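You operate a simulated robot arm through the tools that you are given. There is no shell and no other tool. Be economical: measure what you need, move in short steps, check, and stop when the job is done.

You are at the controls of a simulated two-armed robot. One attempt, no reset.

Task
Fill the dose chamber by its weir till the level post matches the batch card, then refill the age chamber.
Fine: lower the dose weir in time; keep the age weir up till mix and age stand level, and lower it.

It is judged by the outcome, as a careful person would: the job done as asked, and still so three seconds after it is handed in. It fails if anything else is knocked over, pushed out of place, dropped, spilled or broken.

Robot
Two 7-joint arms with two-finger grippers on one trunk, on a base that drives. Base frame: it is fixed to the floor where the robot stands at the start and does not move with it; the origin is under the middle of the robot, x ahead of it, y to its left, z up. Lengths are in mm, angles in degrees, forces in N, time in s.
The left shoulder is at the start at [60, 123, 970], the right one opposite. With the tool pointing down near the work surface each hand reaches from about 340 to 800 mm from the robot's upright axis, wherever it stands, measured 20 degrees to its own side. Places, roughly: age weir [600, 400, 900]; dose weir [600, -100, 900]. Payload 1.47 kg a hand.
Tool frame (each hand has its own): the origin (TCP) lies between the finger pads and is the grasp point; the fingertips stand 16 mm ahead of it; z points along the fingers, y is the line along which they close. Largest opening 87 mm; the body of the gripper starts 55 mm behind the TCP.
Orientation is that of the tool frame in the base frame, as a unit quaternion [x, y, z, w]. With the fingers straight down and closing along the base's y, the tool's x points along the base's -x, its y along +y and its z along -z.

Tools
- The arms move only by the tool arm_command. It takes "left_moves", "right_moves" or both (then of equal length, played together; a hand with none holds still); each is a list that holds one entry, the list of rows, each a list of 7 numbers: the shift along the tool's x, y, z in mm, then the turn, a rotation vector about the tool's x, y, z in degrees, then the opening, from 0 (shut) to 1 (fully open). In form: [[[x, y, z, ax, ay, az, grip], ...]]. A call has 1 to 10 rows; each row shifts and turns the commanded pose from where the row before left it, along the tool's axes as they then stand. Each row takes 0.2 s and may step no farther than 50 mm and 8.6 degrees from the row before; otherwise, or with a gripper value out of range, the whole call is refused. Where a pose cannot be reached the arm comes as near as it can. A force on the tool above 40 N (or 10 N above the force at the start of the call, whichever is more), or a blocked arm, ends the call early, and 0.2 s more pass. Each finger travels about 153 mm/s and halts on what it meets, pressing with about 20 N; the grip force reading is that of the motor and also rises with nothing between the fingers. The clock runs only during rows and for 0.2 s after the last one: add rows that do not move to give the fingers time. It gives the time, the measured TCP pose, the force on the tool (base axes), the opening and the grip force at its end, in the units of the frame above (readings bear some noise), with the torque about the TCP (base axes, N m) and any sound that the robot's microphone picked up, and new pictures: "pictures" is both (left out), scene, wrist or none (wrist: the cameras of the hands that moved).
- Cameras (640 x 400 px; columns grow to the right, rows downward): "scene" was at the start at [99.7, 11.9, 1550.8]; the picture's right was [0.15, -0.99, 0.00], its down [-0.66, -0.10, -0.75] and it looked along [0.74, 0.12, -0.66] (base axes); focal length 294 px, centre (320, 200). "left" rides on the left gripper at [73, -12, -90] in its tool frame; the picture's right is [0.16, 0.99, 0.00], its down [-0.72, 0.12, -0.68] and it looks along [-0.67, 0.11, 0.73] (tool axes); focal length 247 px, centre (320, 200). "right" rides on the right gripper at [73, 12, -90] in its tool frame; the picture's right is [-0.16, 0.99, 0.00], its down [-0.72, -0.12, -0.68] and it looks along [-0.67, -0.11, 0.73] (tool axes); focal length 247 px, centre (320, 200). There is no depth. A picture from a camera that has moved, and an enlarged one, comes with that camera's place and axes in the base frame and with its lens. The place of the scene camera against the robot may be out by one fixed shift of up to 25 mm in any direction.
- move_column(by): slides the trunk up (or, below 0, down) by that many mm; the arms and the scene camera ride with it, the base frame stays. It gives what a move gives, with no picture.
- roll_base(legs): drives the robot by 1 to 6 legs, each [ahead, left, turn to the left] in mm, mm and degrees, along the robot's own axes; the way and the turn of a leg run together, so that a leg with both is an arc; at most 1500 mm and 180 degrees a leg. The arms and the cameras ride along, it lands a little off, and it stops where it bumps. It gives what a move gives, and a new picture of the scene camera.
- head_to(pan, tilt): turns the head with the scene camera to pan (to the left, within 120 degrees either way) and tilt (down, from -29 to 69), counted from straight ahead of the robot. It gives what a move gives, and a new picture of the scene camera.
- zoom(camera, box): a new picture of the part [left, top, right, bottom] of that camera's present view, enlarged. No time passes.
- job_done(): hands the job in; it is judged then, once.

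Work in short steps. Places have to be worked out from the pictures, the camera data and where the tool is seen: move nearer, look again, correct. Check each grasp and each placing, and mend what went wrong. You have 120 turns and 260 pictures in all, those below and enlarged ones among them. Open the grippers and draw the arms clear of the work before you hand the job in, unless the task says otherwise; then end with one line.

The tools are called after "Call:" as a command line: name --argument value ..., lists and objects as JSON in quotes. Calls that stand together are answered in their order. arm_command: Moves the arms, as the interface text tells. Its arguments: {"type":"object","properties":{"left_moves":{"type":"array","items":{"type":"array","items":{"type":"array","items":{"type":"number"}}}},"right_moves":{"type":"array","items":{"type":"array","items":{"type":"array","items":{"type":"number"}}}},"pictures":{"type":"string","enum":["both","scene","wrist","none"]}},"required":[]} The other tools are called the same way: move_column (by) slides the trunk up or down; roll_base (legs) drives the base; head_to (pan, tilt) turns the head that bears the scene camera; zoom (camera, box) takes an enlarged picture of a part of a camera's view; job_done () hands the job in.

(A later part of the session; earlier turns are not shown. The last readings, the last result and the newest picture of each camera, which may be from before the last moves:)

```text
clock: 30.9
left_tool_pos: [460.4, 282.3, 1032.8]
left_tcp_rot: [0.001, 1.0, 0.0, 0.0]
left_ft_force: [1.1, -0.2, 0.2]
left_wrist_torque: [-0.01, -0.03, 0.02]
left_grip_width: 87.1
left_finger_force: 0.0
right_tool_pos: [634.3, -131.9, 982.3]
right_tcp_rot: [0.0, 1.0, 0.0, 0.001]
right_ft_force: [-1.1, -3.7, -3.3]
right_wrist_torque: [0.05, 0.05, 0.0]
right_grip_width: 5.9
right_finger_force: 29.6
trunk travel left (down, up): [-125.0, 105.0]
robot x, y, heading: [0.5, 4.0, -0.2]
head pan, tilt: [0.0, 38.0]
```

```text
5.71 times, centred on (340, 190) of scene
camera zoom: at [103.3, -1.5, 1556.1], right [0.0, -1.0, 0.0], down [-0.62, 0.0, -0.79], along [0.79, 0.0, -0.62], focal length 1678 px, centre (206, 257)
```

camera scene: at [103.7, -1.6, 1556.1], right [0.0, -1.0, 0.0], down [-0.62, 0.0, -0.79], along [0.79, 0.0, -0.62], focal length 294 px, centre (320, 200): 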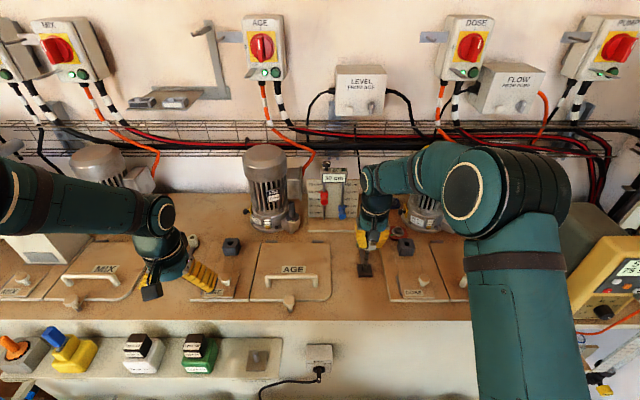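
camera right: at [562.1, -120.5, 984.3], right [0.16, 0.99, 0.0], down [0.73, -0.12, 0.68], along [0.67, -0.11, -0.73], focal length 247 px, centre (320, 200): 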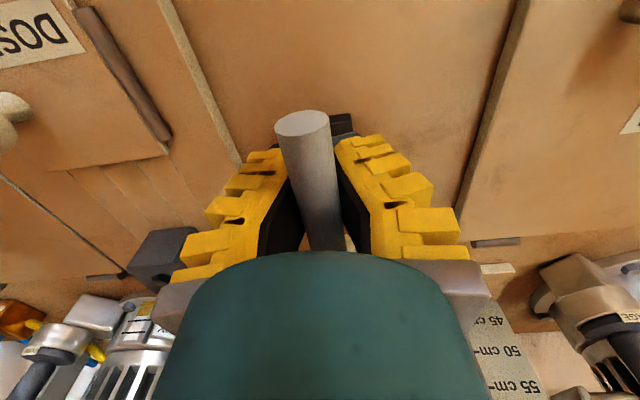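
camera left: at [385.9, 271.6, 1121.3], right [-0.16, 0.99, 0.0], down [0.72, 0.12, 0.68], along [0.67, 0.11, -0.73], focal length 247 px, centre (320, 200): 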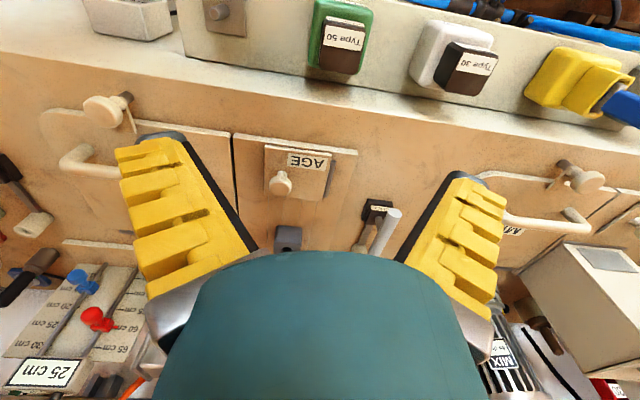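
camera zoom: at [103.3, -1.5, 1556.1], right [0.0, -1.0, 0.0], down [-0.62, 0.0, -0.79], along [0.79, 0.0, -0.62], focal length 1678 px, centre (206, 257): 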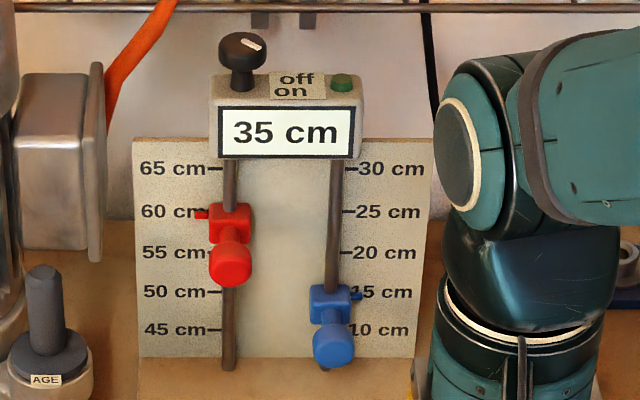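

35 cm now, so a step takes about 7.5 s and 40 is due around clock 38. I'll wait to about 36, then use short steps.

Call:
arm_command --right_moves '[[[0, 0, 0, 0, 0, 0, 0], [0, 0, 0, 0, 0, 0, 0], [0, 0, 0, 0, 0, 0, 0], [0, 0, 0, 0, 0, 0, 0], [0, 0, 0, 0, 0, 0, 0], [0, 0, 0, 0, 0, 0, 0], [0, 0, 0, 0, 0, 0, 0], [0, 0, 0, 0, 0, 0, 0], [0, 0, 0, 0, 0, 0, 0], [0, 0, 0, 0, 0, 0, 0]]]' --pictures "none"

Call:
arm_command --right_moves '[[[0, 0, 0, 0, 0, 0, 0], [0, 0, 0, 0, 0, 0, 0], [0, 0, 0, 0, 0, 0, 0], [0, 0, 0, 0, 0, 0, 0], [0, 0, 0, 0, 0, 0, 0], [0, 0, 0, 0, 0, 0, 0], [0, 0, 0, 0, 0, 0, 0], [0, 0, 0, 0, 0, 0, 0], [0, 0, 0, 0, 0, 0, 0], [0, 0, 0, 0, 0, 0, 0]]]' --pictures "none"

Call:
zoom --camera "scene" --box '[300, 155, 380, 225]'

```text
clock: 33.1
left_tool_pos: [459.5, 282.8, 1032.3]
left_tcp_rot: [0.0, 1.0, 0.0, 0.0]
left_ft_force: [0.1, 0.4, 0.5]
left_wrist_torque: [0.02, 0.03, 0.01]
left_grip_width: 86.8
left_finger_force: 0.0
right_tool_pos: [634.0, -131.0, 983.9]
right_tcp_rot: [0.0, 1.0, 0.0, 0.0]
right_ft_force: [-3.1, -2.2, -3.4]
right_wrist_torque: [0.0, 0.09, -0.04]
right_grip_width: 6.2
right_finger_force: 29.5
trunk travel left (down, up): [-125.0, 105.0]
robot x, y, heading: [2.0, -2.5, -0.1]
head pan, tilt: [0.0, 38.0]
```

```text
clock: 35.3
left_tool_pos: [460.4, 282.3, 1031.6]
left_tcp_rot: [0.0, 1.0, 0.0, 0.0]
left_ft_force: [0.6, 0.5, -0.3]
left_wrist_torque: [0.0, 0.0, 0.01]
left_grip_width: 86.9
left_finger_force: 0.1
right_tool_pos: [634.2, -131.6, 983.4]
right_tcp_rot: [0.0, 1.0, 0.0, 0.0]
right_ft_force: [-4.9, -3.7, -3.8]
right_wrist_torque: [-0.03, 0.1, 0.0]
right_grip_width: 5.8
right_finger_force: 29.5
trunk travel left (down, up): [-125.0, 105.0]
robot x, y, heading: [-2.4, 3.2, -0.1]
head pan, tilt: [0.0, 38.0]
```

```text
5.71 times, centred on (340, 190) of scene
camera zoom: at [102.9, -1.6, 1556.1], right [0.0, -1.0, 0.0], down [-0.62, 0.0, -0.79], along [0.79, 0.0, -0.62], focal length 1678 px, centre (206, 257)
```

zoom: 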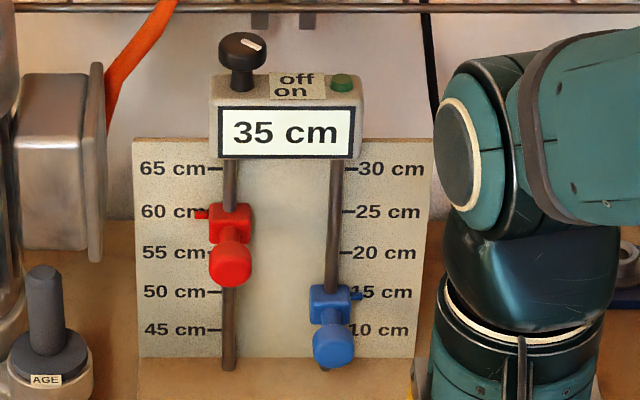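

Still 35 cm at 35.3. I go on with 0.8 s waits.

Call:
arm_command --right_moves '[[[0, 0, 0, 0, 0, 0, 0], [0, 0, 0, 0, 0, 0, 0], [0, 0, 0, 0, 0, 0, 0], [0, 0, 0, 0, 0, 0, 0]]]' --pictures "none"

Call:
zoom --camera "scene" --box '[300, 155, 380, 225]'

```text
clock: 36.3
left_tool_pos: [460.4, 283.9, 1032.1]
left_tcp_rot: [0.001, 1.0, 0.0, 0.0]
left_ft_force: [1.0, -0.5, -0.3]
left_wrist_torque: [0.03, 0.01, 0.01]
left_grip_width: 86.7
left_finger_force: 0.1
right_tool_pos: [634.5, -130.7, 982.6]
right_tcp_rot: [0.0, 1.0, 0.0, -0.001]
right_ft_force: [-4.6, -2.9, -2.3]
right_wrist_torque: [-0.01, 0.12, -0.05]
right_grip_width: 6.0
right_finger_force: 29.5
trunk travel left (down, up): [-125.0, 105.0]
robot x, y, heading: [-1.2, 3.0, -0.2]
head pan, tilt: [0.0, 38.0]
```

```text
5.71 times, centred on (340, 190) of scene
camera zoom: at [102.8, -1.6, 1556.1], right [0.0, -1.0, 0.0], down [-0.62, 0.0, -0.79], along [0.79, 0.0, -0.62], focal length 1678 px, centre (206, 257)
```

zoom: 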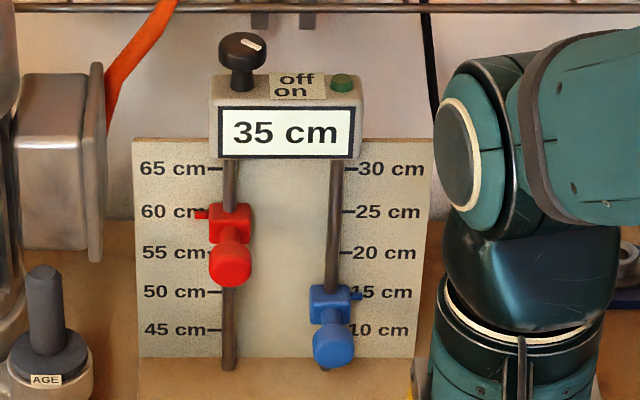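

Still 35 cm; next 0.8 s.

Call:
arm_command --right_moves '[[[0, 0, 0, 0, 0, 0, 0], [0, 0, 0, 0, 0, 0, 0], [0, 0, 0, 0, 0, 0, 0]]]' --pictures "none"

Call:
zoom --camera "scene" --box '[300, 155, 380, 225]'

```text
clock: 37.1
left_tool_pos: [461.1, 282.5, 1033.7]
left_tcp_rot: [0.0, 1.0, 0.0, 0.0]
left_ft_force: [0.7, 0.1, 0.7]
left_wrist_torque: [0.02, 0.0, -0.04]
left_grip_width: 87.2
left_finger_force: 0.1
right_tool_pos: [634.6, -131.2, 983.2]
right_tcp_rot: [0.0, 1.0, -0.001, 0.0]
right_ft_force: [-6.1, -2.4, -3.5]
right_wrist_torque: [0.01, 0.1, -0.04]
right_grip_width: 5.8
right_finger_force: 30.8
trunk travel left (down, up): [-125.0, 105.0]
robot x, y, heading: [3.1, 3.0, 0.2]
head pan, tilt: [0.0, 38.0]
```

```text
5.71 times, centred on (340, 190) of scene
camera zoom: at [102.7, -1.5, 1556.1], right [0.0, -1.0, 0.0], down [-0.62, 0.0, -0.79], along [0.79, 0.0, -0.62], focal length 1678 px, centre (206, 257)
```

zoom: 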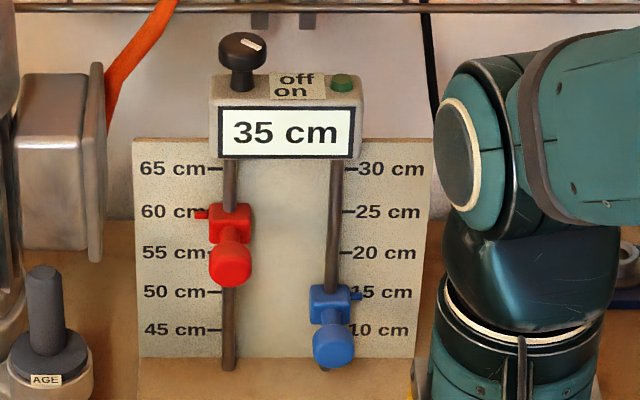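

Still 35 cm; next 0.8 s.

Call:
arm_command --right_moves '[[[0, 0, 0, 0, 0, 0, 0], [0, 0, 0, 0, 0, 0, 0], [0, 0, 0, 0, 0, 0, 0]]]' --pictures "none"

Call:
zoom --camera "scene" --box '[300, 155, 380, 225]'

```text
clock: 37.9
left_tool_pos: [459.4, 283.2, 1031.9]
left_tcp_rot: [-0.001, 1.0, 0.0, 0.001]
left_ft_force: [0.0, 0.7, -0.3]
left_wrist_torque: [0.02, 0.01, 0.0]
left_grip_width: 87.2
left_finger_force: 0.0
right_tool_pos: [634.5, -130.2, 983.7]
right_tcp_rot: [0.0, 1.0, 0.0, 0.0]
right_ft_force: [-6.3, -3.0, -3.0]
right_wrist_torque: [-0.02, 0.13, -0.03]
right_grip_width: 5.9
right_finger_force: 30.1
trunk travel left (down, up): [-125.0, 105.0]
robot x, y, heading: [-2.9, 0.3, -0.1]
head pan, tilt: [0.0, 38.0]
```

```text
5.71 times, centred on (340, 190) of scene
camera zoom: at [102.7, -1.6, 1556.1], right [0.0, -1.0, 0.0], down [-0.62, 0.0, -0.79], along [0.79, 0.0, -0.62], focal length 1678 px, centre (206, 257)
```

zoom: 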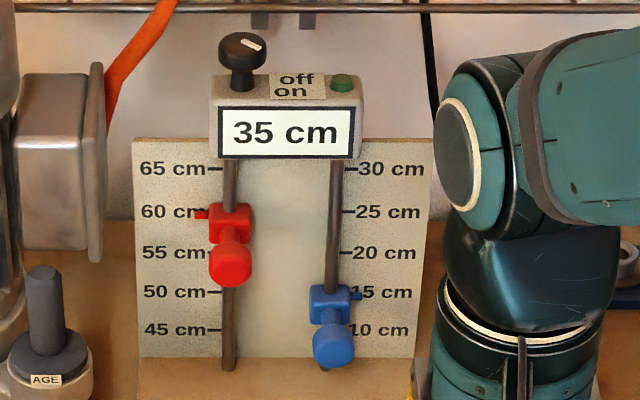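

Still 35 cm; next 0.8 s.

Call:
arm_command --right_moves '[[[0, 0, 0, 0, 0, 0, 0], [0, 0, 0, 0, 0, 0, 0], [0, 0, 0, 0, 0, 0, 0]]]' --pictures "none"

Call:
zoom --camera "scene" --box '[300, 155, 380, 225]'

```text
clock: 38.7
left_tool_pos: [459.7, 284.1, 1032.0]
left_tcp_rot: [0.0, 1.0, 0.0, 0.0]
left_ft_force: [-0.3, 0.7, -1.0]
left_wrist_torque: [0.0, -0.04, 0.01]
left_grip_width: 87.2
left_finger_force: 0.0
right_tool_pos: [635.3, -131.5, 983.2]
right_tcp_rot: [0.001, 1.0, 0.0, -0.001]
right_ft_force: [-6.0, -3.0, -4.6]
right_wrist_torque: [-0.02, 0.14, -0.06]
right_grip_width: 5.6
right_finger_force: 30.4
trunk travel left (down, up): [-125.0, 105.0]
robot x, y, heading: [-2.2, -1.0, 0.2]
head pan, tilt: [0.0, 38.0]
```

```text
5.71 times, centred on (340, 190) of scene
camera zoom: at [102.7, -1.6, 1556.1], right [0.0, -1.0, 0.0], down [-0.62, 0.0, -0.79], along [0.79, 0.0, -0.62], focal length 1678 px, centre (206, 257)
```

zoom: 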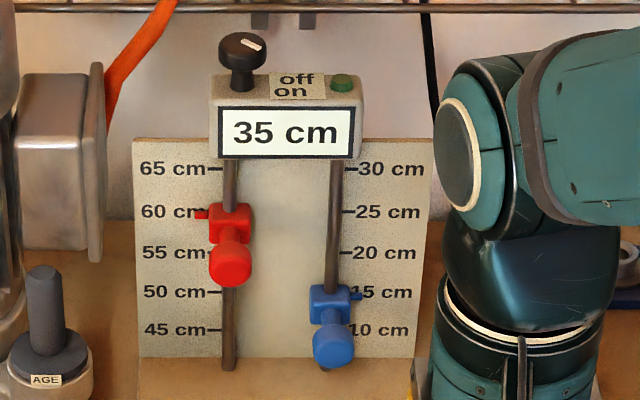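

Still 35 cm (it slows as the levels converge); next 0.8 s.

Call:
arm_command --right_moves '[[[0, 0, 0, 0, 0, 0, 0], [0, 0, 0, 0, 0, 0, 0], [0, 0, 0, 0, 0, 0, 0]]]' --pictures "none"

Call:
zoom --camera "scene" --box '[300, 155, 380, 225]'

```text
clock: 39.5
left_tool_pos: [459.5, 283.4, 1031.9]
left_tcp_rot: [0.0, 1.0, 0.0, 0.0]
left_ft_force: [-0.8, 0.6, -0.6]
left_wrist_torque: [-0.03, 0.01, 0.01]
left_grip_width: 87.0
left_finger_force: 0.1
right_tool_pos: [633.5, -131.7, 983.5]
right_tcp_rot: [0.0, 1.0, 0.0, 0.0]
right_ft_force: [-6.0, -3.7, -4.5]
right_wrist_torque: [0.01, 0.11, -0.07]
right_grip_width: 5.7
right_finger_force: 30.3
trunk travel left (down, up): [-125.0, 105.0]
robot x, y, heading: [1.6, -4.3, 0.3]
head pan, tilt: [0.0, 38.0]
```

```text
5.71 times, centred on (340, 190) of scene
camera zoom: at [102.6, -1.5, 1556.1], right [0.0, -1.0, 0.0], down [-0.62, 0.0, -0.79], along [0.79, 0.0, -0.62], focal length 1678 px, centre (206, 257)
```

zoom: 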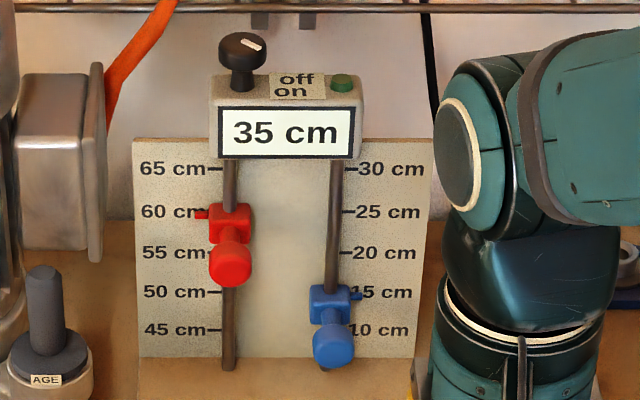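

Still 35 cm; next 0.8 s.

Call:
arm_command --right_moves '[[[0, 0, 0, 0, 0, 0, 0], [0, 0, 0, 0, 0, 0, 0], [0, 0, 0, 0, 0, 0, 0]]]' --pictures "none"

Call:
zoom --camera "scene" --box '[300, 155, 380, 225]'

```text
clock: 40.3
left_tool_pos: [459.6, 282.7, 1032.5]
left_tcp_rot: [0.001, 1.0, 0.0, 0.0]
left_ft_force: [0.1, -1.0, -0.4]
left_wrist_torque: [0.01, -0.03, -0.04]
left_grip_width: 87.0
left_finger_force: 0.1
right_tool_pos: [634.4, -132.3, 982.5]
right_tcp_rot: [0.0, 1.0, 0.0, 0.0]
right_ft_force: [-6.9, -3.0, -5.2]
right_wrist_torque: [-0.02, 0.1, -0.07]
right_grip_width: 5.9
right_finger_force: 29.7
trunk travel left (down, up): [-125.0, 105.0]
robot x, y, heading: [0.1, 1.6, -0.0]
head pan, tilt: [0.0, 38.0]
```

```text
5.71 times, centred on (340, 190) of scene
camera zoom: at [102.6, -1.6, 1556.1], right [0.0, -1.0, 0.0], down [-0.62, 0.0, -0.79], along [0.79, 0.0, -0.62], focal length 1678 px, centre (206, 257)
```

zoom: 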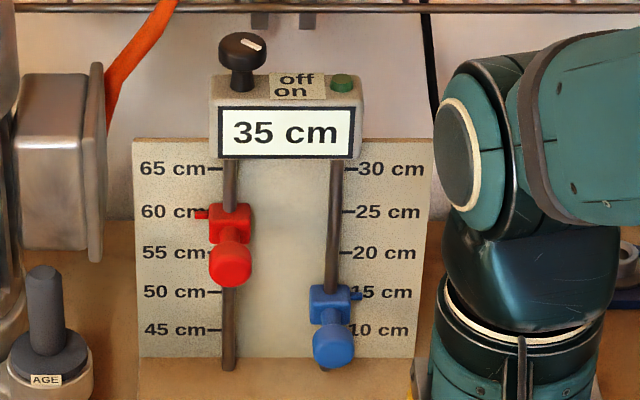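

Still 35 cm; the rise is slowing, so 1.2 s steps are safe.

Call:
arm_command --right_moves '[[[0, 0, 0, 0, 0, 0, 0], [0, 0, 0, 0, 0, 0, 0], [0, 0, 0, 0, 0, 0, 0], [0, 0, 0, 0, 0, 0, 0], [0, 0, 0, 0, 0, 0, 0]]]' --pictures "none"

Call:
zoom --camera "scene" --box '[300, 155, 380, 225]'

```text
clock: 41.5
left_tool_pos: [459.4, 284.2, 1032.5]
left_tcp_rot: [0.0, 1.0, 0.001, 0.0]
left_ft_force: [0.9, 0.4, 0.9]
left_wrist_torque: [0.02, -0.01, 0.0]
left_grip_width: 86.9
left_finger_force: 0.1
right_tool_pos: [634.9, -131.0, 983.1]
right_tcp_rot: [0.0, 1.0, 0.0, -0.001]
right_ft_force: [-8.3, -2.2, -3.7]
right_wrist_torque: [0.02, 0.12, -0.04]
right_grip_width: 5.8
right_finger_force: 30.0
trunk travel left (down, up): [-125.0, 105.0]
robot x, y, heading: [0.6, 0.6, 0.1]
head pan, tilt: [0.0, 38.0]
```

```text
5.71 times, centred on (340, 190) of scene
camera zoom: at [102.5, -1.6, 1556.1], right [0.0, -1.0, 0.0], down [-0.62, 0.0, -0.79], along [0.79, 0.0, -0.62], focal length 1678 px, centre (206, 257)
```

zoom: 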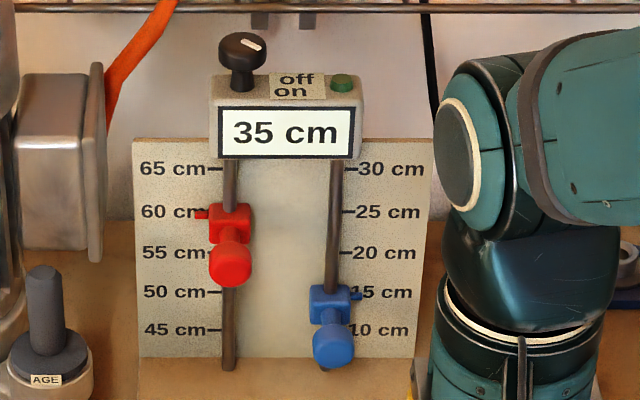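

Still 35 cm. The base drifts a little, so I'll correct x by 1 mm and wait again.

Call:
arm_command --right_moves '[[[-1, 0, 0, 0, 0, 0, 0], [0, 0, 0, 0, 0, 0, 0], [0, 0, 0, 0, 0, 0, 0], [0, 0, 0, 0, 0, 0, 0], [0, 0, 0, 0, 0, 0, 0]]]' --pictures "none"

Call:
zoom --camera "scene" --box '[300, 155, 380, 225]'

```text
clock: 42.7
left_tool_pos: [459.2, 282.4, 1032.5]
left_tcp_rot: [0.001, 1.0, -0.001, 0.0]
left_ft_force: [0.3, -0.4, -0.6]
left_wrist_torque: [0.03, -0.03, 0.01]
left_grip_width: 87.0
left_finger_force: 0.0
right_tool_pos: [634.2, -131.9, 983.9]
right_tcp_rot: [-0.001, 1.0, 0.0, -0.001]
right_ft_force: [-16.8, -1.6, -9.2]
right_wrist_torque: [0.0, 0.3, -0.05]
right_grip_width: 5.9
right_finger_force: 30.5
trunk travel left (down, up): [-125.0, 105.0]
robot x, y, heading: [-5.0, 0.2, -0.1]
head pan, tilt: [0.0, 38.0]
```

```text
5.71 times, centred on (340, 190) of scene
camera zoom: at [101.8, -1.5, 1556.2], right [0.0, -1.0, 0.0], down [-0.61, 0.0, -0.79], along [0.79, 0.0, -0.61], focal length 1678 px, centre (206, 257)
```

zoom: 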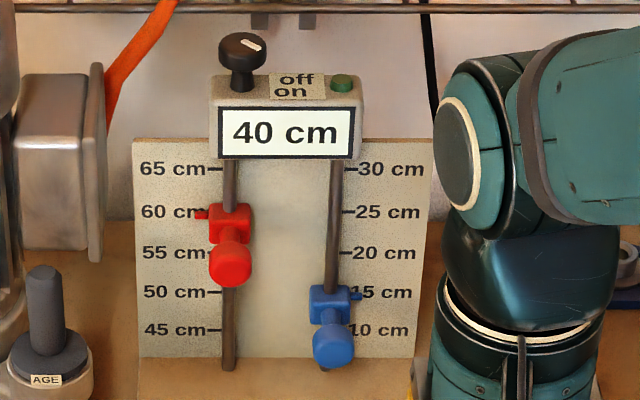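

It reads 40 cm: lower the weir now, with x eased back.

Call:
arm_command --right_moves '[[[2, 0, 15, 0, 0, 0, 0], [0, 0, 22, 0, 0, 0, 0], [0, 0, 22, 0, 0, 0, 0], [0, 0, 20, 0, 0, 0, 0], [0, 0, 18, 0, 0, 0, 0]]]' --pictures "scene"

Call:
zoom --camera "scene" --box '[310, 160, 430, 290]'

Call:
zoom --camera "left" --box '[0, 100, 120, 230]'

```text
clock: 43.9
left_tool_pos: [460.7, 282.9, 1032.5]
left_tcp_rot: [0.0, 1.0, 0.0, 0.001]
left_ft_force: [-0.1, 0.1, -0.5]
left_wrist_torque: [0.01, 0.02, 0.0]
left_grip_width: 86.9
left_finger_force: 0.0
right_tool_pos: [634.3, -131.3, 885.7]
right_tcp_rot: [0.0, 1.0, 0.0, 0.0]
right_ft_force: [-1.7, -7.4, 1.8]
right_wrist_torque: [-0.09, -0.02, -0.09]
right_grip_width: 5.8
right_finger_force: 29.9
trunk travel left (down, up): [-125.0, 105.0]
robot x, y, heading: [0.9, 3.0, -0.1]
head pan, tilt: [0.0, 38.0]
camera scene: at [102.8, -1.9, 1556.1], right [0.0, -1.0, 0.0], down [-0.62, 0.0, -0.79], along [0.79, 0.0, -0.62], focal length 294 px, centre (320, 200)
```

scene: 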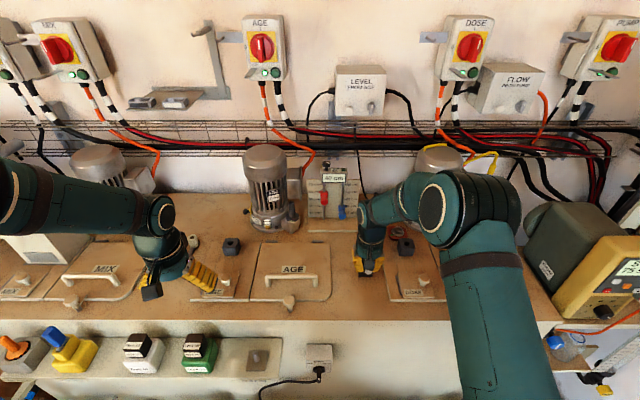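

```text
3.08 times, centred on (370, 225) of scene
camera zoom: at [102.8, -1.9, 1556.1], right [0.0, -1.0, 0.0], down [-0.62, 0.0, -0.79], along [0.79, 0.0, -0.62], focal length 904 px, centre (166, 123)
```

zoom: 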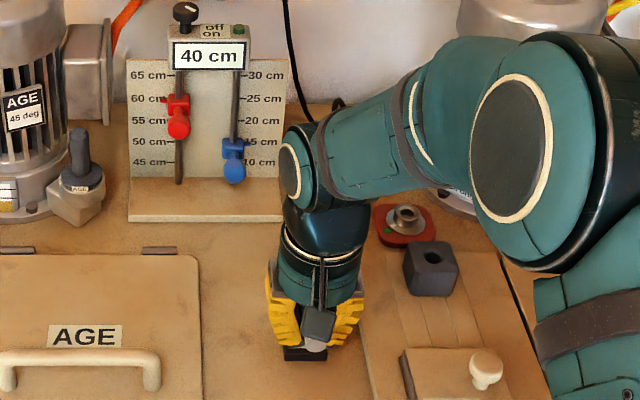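

```text
3.08 times, centred on (60, 165) of left
camera zoom: at [386.4, 271.2, 1121.6], right [-0.16, 0.99, 0.0], down [0.72, 0.12, 0.68], along [0.67, 0.11, -0.73], focal length 760 px, centre (1120, 308)
```

zoom: 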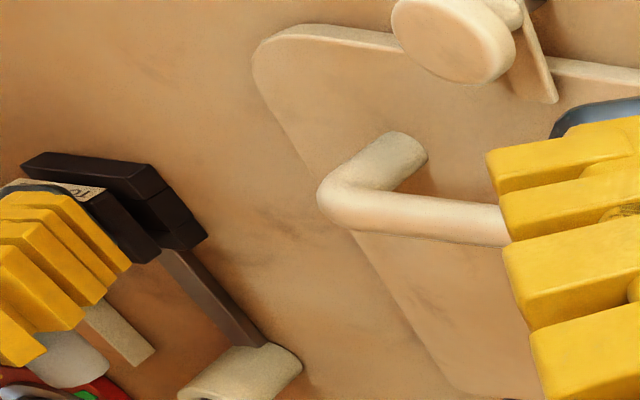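

The weir is down and the post reads 40 cm; the block may be a few mm from seated. I'll press down gently until I feel the stop.

Call:
arm_command --right_moves '[[[0, 0, 2, 0, 0, 0, 0], [0, 0, 2, 0, 0, 0, 0]]]' --pictures "none"

Call:
zoom --camera "left" --box '[0, 100, 120, 230]'

```text
clock: 44.5
left_tool_pos: [460.5, 283.8, 1031.0]
left_tcp_rot: [0.0, 1.0, 0.0, 0.0]
left_ft_force: [-0.4, 0.1, -0.5]
left_wrist_torque: [0.0, 0.02, 0.0]
left_grip_width: 86.9
left_finger_force: 0.1
right_tool_pos: [633.4, -132.1, 884.2]
right_tcp_rot: [0.0, 1.0, 0.0, -0.001]
right_ft_force: [-4.5, -5.9, 2.4]
right_wrist_torque: [-0.07, -0.08, -0.07]
right_grip_width: 5.9
right_finger_force: 29.5
trunk travel left (down, up): [-125.0, 105.0]
robot x, y, heading: [2.2, -0.7, -0.0]
head pan, tilt: [0.0, 38.0]
```

```text
3.08 times, centred on (60, 165) of left
camera zoom: at [386.0, 271.3, 1121.7], right [-0.16, 0.99, 0.0], down [0.72, 0.12, 0.68], along [0.67, 0.11, -0.73], focal length 760 px, centre (1120, 308)
```

zoom: 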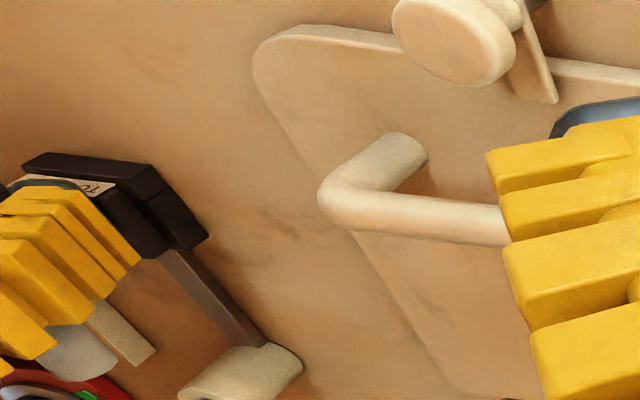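

It nearly matches the initial picture. One more small press until the force rises.

Call:
arm_command --right_moves '[[[0, 0, 2, 0, 0, 0, 0], [0, 0, 2, 0, 0, 0, 0]]]' --pictures "scene"

Call:
zoom --camera "left" --box '[0, 100, 120, 230]'

Call:
zoom --camera "scene" --box '[310, 160, 430, 290]'

```text
clock: 45.1
left_tool_pos: [459.0, 284.3, 1033.6]
left_tcp_rot: [0.002, 1.0, 0.0, 0.001]
left_ft_force: [-0.3, 0.0, 0.0]
left_wrist_torque: [0.05, -0.04, 0.01]
left_grip_width: 87.1
left_finger_force: 0.1
right_tool_pos: [633.1, -132.2, 882.9]
right_tcp_rot: [0.001, 1.0, 0.0, 0.003]
right_ft_force: [-4.1, -8.4, 19.8]
right_wrist_torque: [-0.05, -0.72, -0.07]
right_grip_width: 6.2
right_finger_force: 29.8
trunk travel left (down, up): [-125.0, 105.0]
robot x, y, heading: [-2.5, -0.3, -0.0]
head pan, tilt: [0.0, 38.0]
camera scene: at [100.6, -1.7, 1556.5], right [0.0, -1.0, 0.0], down [-0.61, 0.0, -0.79], along [0.79, 0.0, -0.61], focal length 294 px, centre (320, 200)
```

scene: 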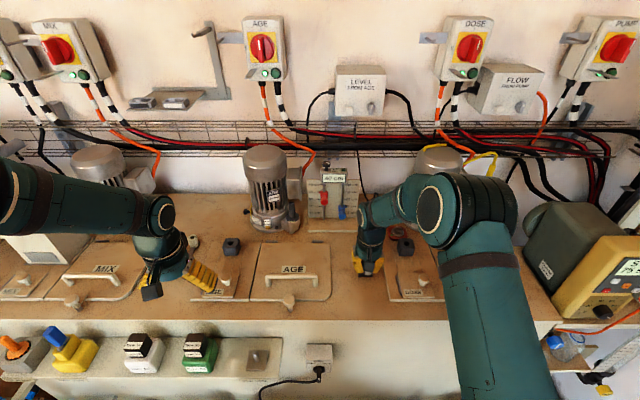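

```text
3.08 times, centred on (60, 165) of left
camera zoom: at [384.9, 271.3, 1122.3], right [-0.16, 0.99, 0.0], down [0.72, 0.12, 0.68], along [0.67, 0.11, -0.73], focal length 760 px, centre (1120, 308)
```

zoom: 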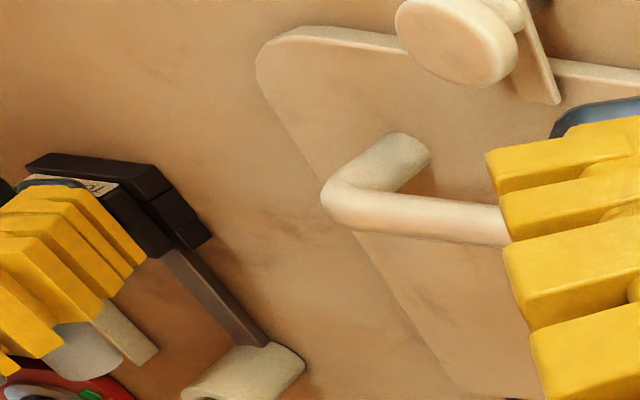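

```text
3.08 times, centred on (370, 225) of scene
camera zoom: at [100.6, -1.7, 1556.5], right [0.0, -1.0, 0.0], down [-0.61, 0.0, -0.79], along [0.79, 0.0, -0.61], focal length 904 px, centre (166, 123)
```

zoom: 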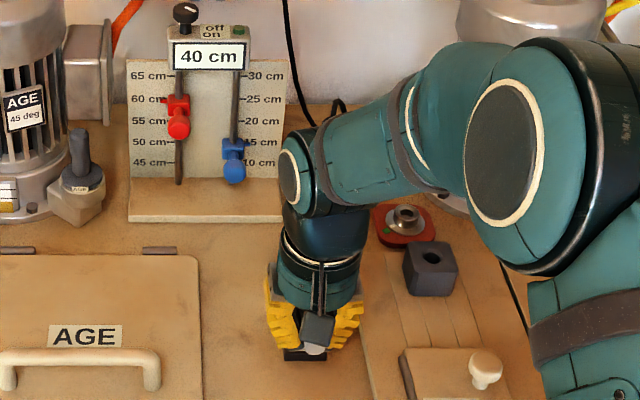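

The weir is seated (20 N at the stop) and the post reads 40 cm. I'll release and raise the right hand while moving the left hand over the age lever at about (634,405).

Call:
arm_command --right_moves '[[[0, 0, -3, 0, 0, 0, 0.3], [0, 0, 0, 0, 0, 0, 0.6], [0, 0, 0, 0, 0, 0, 0.6], [0, 0, -30, 0, 0, 0, 0.6], [0, 0, -45, 0, 0, 0, 0.6], [0, 0, -45, 0, 0, 0, 0.6]]]' --left_moves '[[[-35, 24.5, 9, 0, 0, 0, 0.7], [-35, 24.5, 9, 0, 0, 0, 0.7], [-35, 24.5, 9, 0, 0, 0, 0.7], [-35, 24.5, 10, 0, 0, 0, 0.7], [-34, 24, 10, 0, 0, 0, 0.7], [0, 0, 0, 0, 0, 0, 0.7]]]' --pictures "both"

Call:
zoom --camera "scene" --box '[310, 160, 430, 290]'

Call:
zoom --camera "scene" --box '[120, 160, 260, 300]'

```text
clock: 46.5
left_tool_pos: [632.1, 403.0, 985.7]
left_tcp_rot: [0.001, 1.0, 0.0, 0.001]
left_ft_force: [-1.2, -0.3, 0.3]
left_wrist_torque: [0.02, -0.07, 0.0]
left_grip_width: 65.3
left_finger_force: 3.0
right_tool_pos: [632.2, -130.3, 1002.6]
right_tcp_rot: [0.0, 1.0, 0.0, 0.001]
right_ft_force: [-0.4, -0.6, 0.5]
right_wrist_torque: [-0.03, -0.03, 0.0]
right_grip_width: 57.5
right_finger_force: 3.8
trunk travel left (down, up): [-125.0, 105.0]
robot x, y, heading: [1.3, 0.3, 0.2]
head pan, tilt: [0.0, 38.0]
camera scene: at [101.4, -1.5, 1556.3], right [0.0, -1.0, 0.0], down [-0.61, 0.0, -0.79], along [0.79, 0.0, -0.61], focal length 294 px, centre (320, 200)
camera right: at [558.2, -119.4, 1090.8], right [0.16, 0.99, 0.0], down [0.72, -0.12, 0.68], along [0.67, -0.11, -0.73], focal length 247 px, centre (320, 200)
camera left: at [558.8, 390.9, 1075.3], right [-0.16, 0.99, 0.0], down [0.72, 0.12, 0.68], along [0.67, 0.11, -0.73], focal length 247 px, centre (320, 200)
```

scene: 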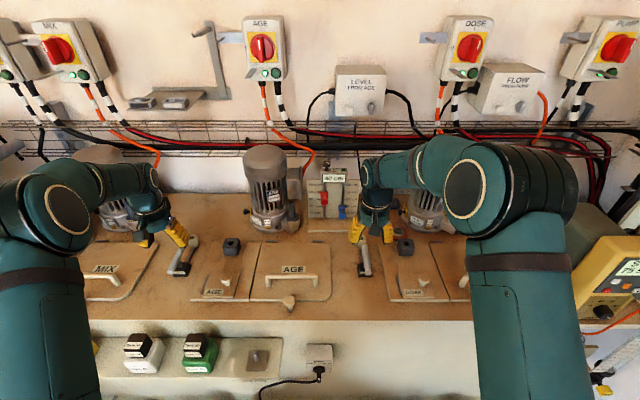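
right: 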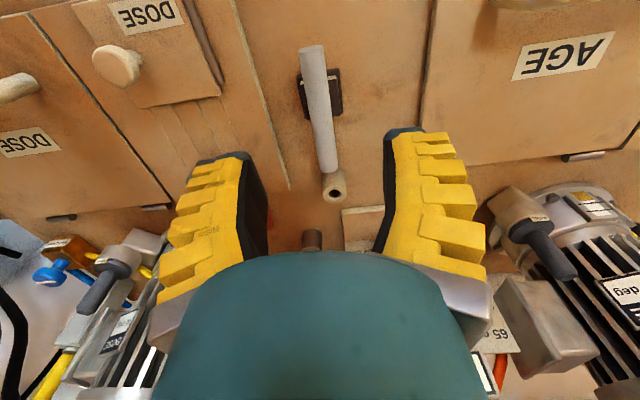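
left: 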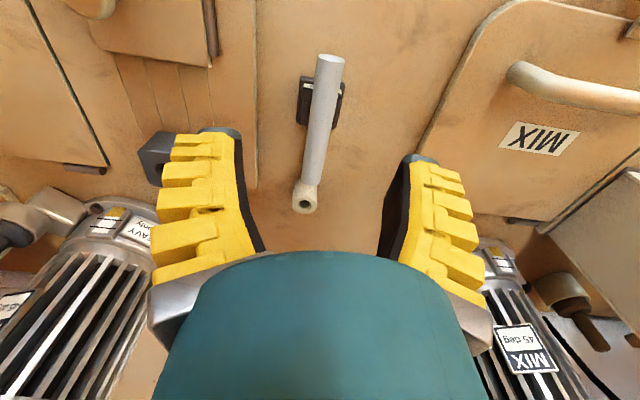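

```text
3.08 times, centred on (370, 225) of scene
camera zoom: at [101.4, -1.5, 1556.3], right [0.0, -1.0, 0.0], down [-0.61, 0.0, -0.79], along [0.79, 0.0, -0.61], focal length 904 px, centre (166, 123)
```

zoom: 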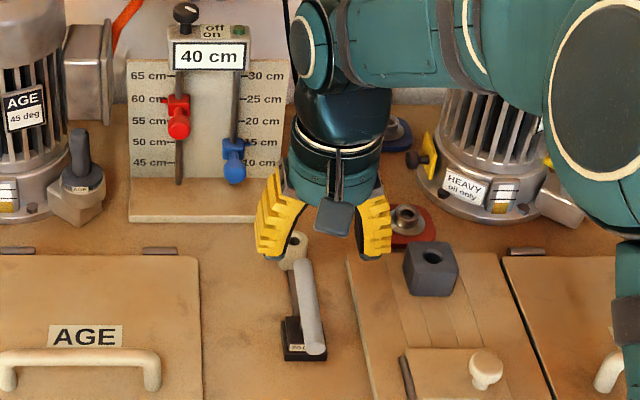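

```text
2.86 times, centred on (190, 230) of scene
camera zoom: at [101.4, -1.5, 1556.3], right [0.0, -1.0, 0.0], down [-0.61, 0.0, -0.79], along [0.79, 0.0, -0.61], focal length 839 px, centre (691, 114)
```

zoom: 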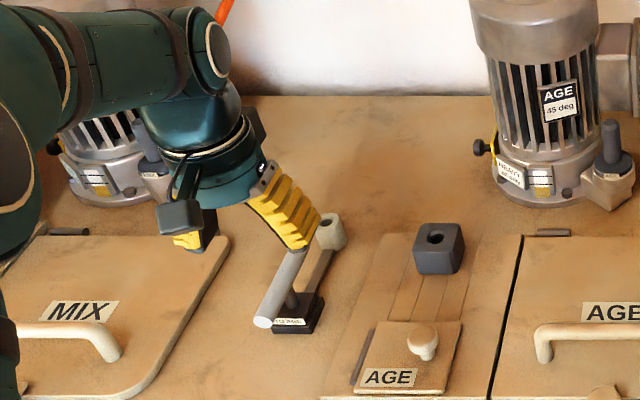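

The dose lever stands as it was and the post holds 40 cm. The age rod is centred under the left hand at y≈404, so I'll descend to z≈885 and close as before.

Call:
arm_command --left_moves '[[[-3, 1, 35, 0, 0, 0, 0.6], [0, 0, 35, 0, 0, 0, 0.6], [0, 0, 20, 0, 0, 0, 0.6], [0, 0, 10, 0, 0, 0, 0.6], [0, 0, 0, 0, 0, 0, 0.3], [0, 0, 0, 0, 0, 0, 0], [0, 0, 0, 0, 0, 0, 0]]]' --pictures "both"

Call:
zoom --camera "scene" --box '[120, 160, 260, 300]'

```text
clock: 48.1
left_tool_pos: [636.2, 406.0, 886.8]
left_tcp_rot: [0.0, 1.0, 0.0, 0.001]
left_ft_force: [1.4, 4.8, 0.3]
left_wrist_torque: [0.01, 0.42, 0.07]
left_grip_width: 6.2
left_finger_force: 29.7
right_tool_pos: [633.7, -127.9, 1002.0]
right_tcp_rot: [0.001, 1.0, 0.0, 0.0]
right_ft_force: [0.4, -0.4, 0.0]
right_wrist_torque: [0.05, 0.02, 0.01]
right_grip_width: 57.5
right_finger_force: 3.6
trunk travel left (down, up): [-125.0, 105.0]
robot x, y, heading: [0.6, -5.7, -0.0]
head pan, tilt: [0.0, 38.0]
camera scene: at [103.4, -0.4, 1556.1], right [0.0, -1.0, 0.0], down [-0.62, 0.0, -0.79], along [0.79, 0.0, -0.62], focal length 294 px, centre (320, 200)
camera left: at [561.1, 392.5, 974.9], right [-0.16, 0.99, 0.0], down [0.72, 0.12, 0.68], along [0.67, 0.11, -0.73], focal length 247 px, centre (320, 200)
```

scene: 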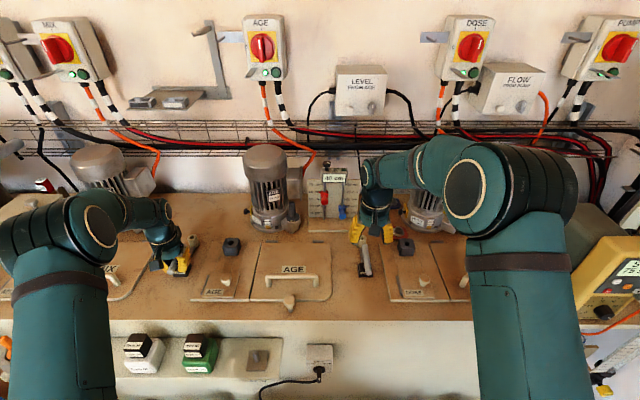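
left: 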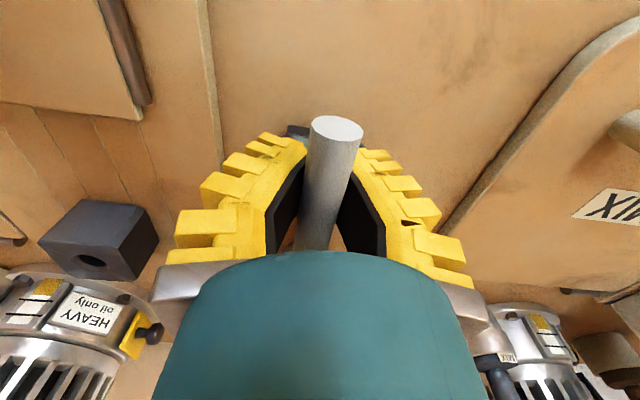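

```text
2.86 times, centred on (190, 230) of scene
camera zoom: at [103.4, -0.4, 1556.1], right [0.0, -1.0, 0.0], down [-0.62, 0.0, -0.79], along [0.79, 0.0, -0.62], focal length 839 px, centre (691, 114)
```

zoom: 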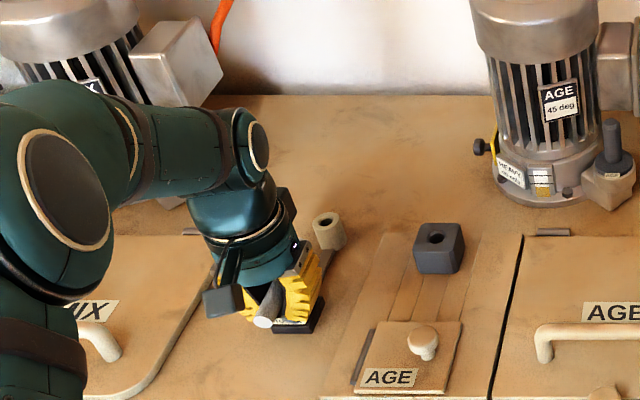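

Same 6 mm hold on the age lever. I'll lift it about 96 mm in smooth rows.

Call:
arm_command --left_moves '[[[0, 0, -10, 0, 0, 0, 0], [0, 0, -10, 0, 0, 0, 0], [0, 0, -10, 0, 0, 0, 0], [0, 0, -10, 0, 0, 0, 0], [0, 0, -10, 0, 0, 0, 0], [0, 0, -10, 0, 0, 0, 0], [0, 0, -10, 0, 0, 0, 0], [0, 0, -10, 0, 0, 0, 0], [0, 0, -10, 0, 0, 0, 0], [0, 0, -5, 0, 0, 0, 0]]]' --pictures "scene"

Call:
zoom --camera "scene" --box '[120, 160, 260, 300]'

Call:
zoom --camera "scene" --box '[240, 0, 400, 220]'

```text
clock: 50.3
left_tool_pos: [634.7, 404.4, 981.8]
left_tcp_rot: [0.0, 1.0, 0.0, 0.001]
left_ft_force: [-10.4, 1.3, -11.2]
left_wrist_torque: [-0.14, 0.37, -0.13]
left_grip_width: 5.8
left_finger_force: 30.0
right_tool_pos: [633.8, -128.2, 1001.8]
right_tcp_rot: [-0.001, 1.0, 0.0, 0.0]
right_ft_force: [0.5, -0.1, -0.1]
right_wrist_torque: [-0.05, 0.04, -0.02]
right_grip_width: 57.5
right_finger_force: 3.8
trunk travel left (down, up): [-125.0, 105.0]
robot x, y, heading: [1.4, 2.1, 0.0]
head pan, tilt: [0.0, 38.0]
camera scene: at [102.9, -0.2, 1556.1], right [0.0, -1.0, 0.0], down [-0.62, 0.0, -0.79], along [0.79, 0.0, -0.62], focal length 294 px, centre (320, 200)
```

scene: 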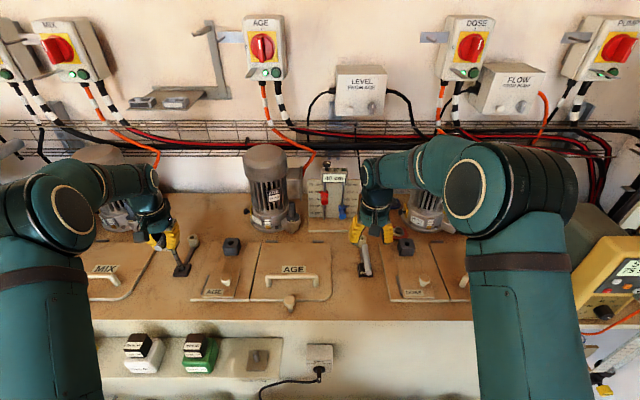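

```text
2.86 times, centred on (190, 230) of scene
camera zoom: at [102.9, -0.2, 1556.1], right [0.0, -1.0, 0.0], down [-0.62, 0.0, -0.79], along [0.79, 0.0, -0.62], focal length 839 px, centre (691, 114)
```

zoom: 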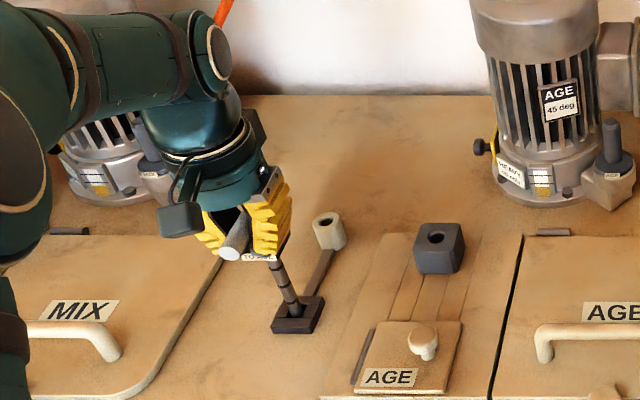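

```text
1.82 times, centred on (320, 110) of scene
camera zoom: at [102.9, -0.2, 1556.1], right [0.0, -1.0, 0.0], down [-0.62, 0.0, -0.79], along [0.79, 0.0, -0.62], focal length 534 px, centre (320, 364)
```

zoom: 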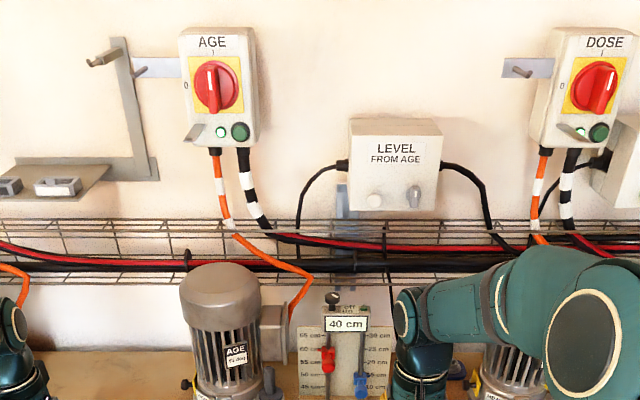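

The age weir is fully up and the dose post still reads 40 cm. I'll hold the lever there while mix and age equalise, easing off the side force and listening for sounds.

Call:
arm_command --left_moves '[[[1, 0, 0, 0, 0, 0, 0], [0, 0, 0, 0, 0, 0, 0], [0, 0, 0, 0, 0, 0, 0], [0, 0, 0, 0, 0, 0, 0], [0, 0, 0, 0, 0, 0, 0], [0, 0, 0, 0, 0, 0, 0], [0, 0, 0, 0, 0, 0, 0], [0, 0, 0, 0, 0, 0, 0], [0, 0, 0, 0, 0, 0, 0], [0, 0, 0, 0, 0, 0, 0]]]' --pictures "none"

Call:
arm_command --left_moves '[[[0, 0, 0, 0, 0, 0, 0], [0, 0, 0, 0, 0, 0, 0], [0, 0, 0, 0, 0, 0, 0], [0, 0, 0, 0, 0, 0, 0], [0, 0, 0, 0, 0, 0, 0], [0, 0, 0, 0, 0, 0, 0], [0, 0, 0, 0, 0, 0, 0], [0, 0, 0, 0, 0, 0, 0], [0, 0, 0, 0, 0, 0, 0], [0, 0, 0, 0, 0, 0, 0]]]' --pictures "none"

Call:
arm_command --left_moves '[[[0, 0, 0, 0, 0, 0, 0], [0, 0, 0, 0, 0, 0, 0], [0, 0, 0, 0, 0, 0, 0], [0, 0, 0, 0, 0, 0, 0], [0, 0, 0, 0, 0, 0, 0], [0, 0, 0, 0, 0, 0, 0], [0, 0, 0, 0, 0, 0, 0], [0, 0, 0, 0, 0, 0, 0], [0, 0, 0, 0, 0, 0, 0], [0, 0, 0, 0, 0, 0, 0]]]' --pictures "scene"

```text
clock: 52.5
left_tool_pos: [633.8, 404.9, 981.0]
left_tcp_rot: [-0.001, 1.0, 0.001, -0.001]
left_ft_force: [5.2, 6.4, -0.4]
left_wrist_torque: [-0.06, -0.14, -0.04]
left_grip_width: 6.2
left_finger_force: 29.8
right_tool_pos: [634.4, -129.3, 999.7]
right_tcp_rot: [0.0, 1.0, 0.0, 0.0]
right_ft_force: [0.2, -0.2, -0.2]
right_wrist_torque: [0.04, 0.02, 0.01]
right_grip_width: 57.6
right_finger_force: 3.2
trunk travel left (down, up): [-125.0, 105.0]
robot x, y, heading: [0.6, -0.6, 0.0]
head pan, tilt: [0.0, 38.0]
```

```text
clock: 54.7
left_tool_pos: [634.0, 404.0, 979.8]
left_tcp_rot: [0.0, 1.0, 0.001, -0.001]
left_ft_force: [3.2, 6.3, -4.8]
left_wrist_torque: [-0.08, 0.15, -0.05]
left_grip_width: 5.9
left_finger_force: 29.5
right_tool_pos: [634.2, -130.1, 1000.9]
right_tcp_rot: [0.0, 1.0, 0.0, 0.0]
right_ft_force: [-0.4, 0.5, -0.1]
right_wrist_torque: [0.01, 0.03, 0.0]
right_grip_width: 57.3
right_finger_force: 3.5
trunk travel left (down, up): [-125.0, 105.0]
robot x, y, heading: [2.1, 0.3, -0.1]
head pan, tilt: [0.0, 38.0]
```

```text
clock: 56.9
left_tool_pos: [634.0, 404.8, 981.4]
left_tcp_rot: [0.0, 1.0, 0.0, -0.001]
left_ft_force: [0.5, 4.5, -3.1]
left_wrist_torque: [-0.02, 0.13, -0.07]
left_grip_width: 6.0
left_finger_force: 29.9
right_tool_pos: [634.8, -129.6, 1000.9]
right_tcp_rot: [0.001, 1.0, 0.0, 0.0]
right_ft_force: [0.1, -0.1, 1.0]
right_wrist_torque: [-0.03, 0.02, -0.01]
right_grip_width: 57.3
right_finger_force: 3.8
trunk travel left (down, up): [-125.0, 105.0]
robot x, y, heading: [0.4, -3.7, -0.1]
head pan, tilt: [0.0, 38.0]
camera scene: at [103.6, -0.2, 1556.1], right [0.0, -1.0, 0.0], down [-0.62, 0.0, -0.79], along [0.79, 0.0, -0.62], focal length 294 px, centre (320, 200)
```

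scene: 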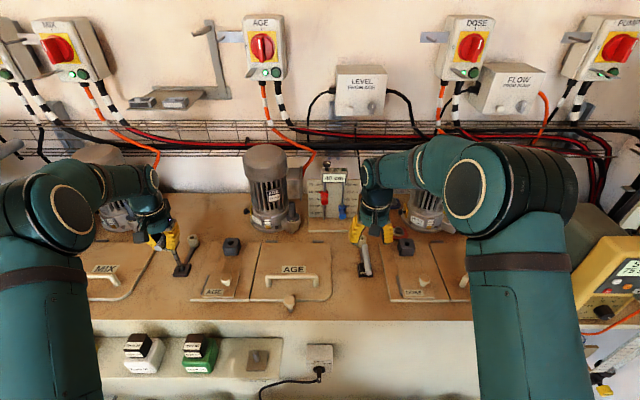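

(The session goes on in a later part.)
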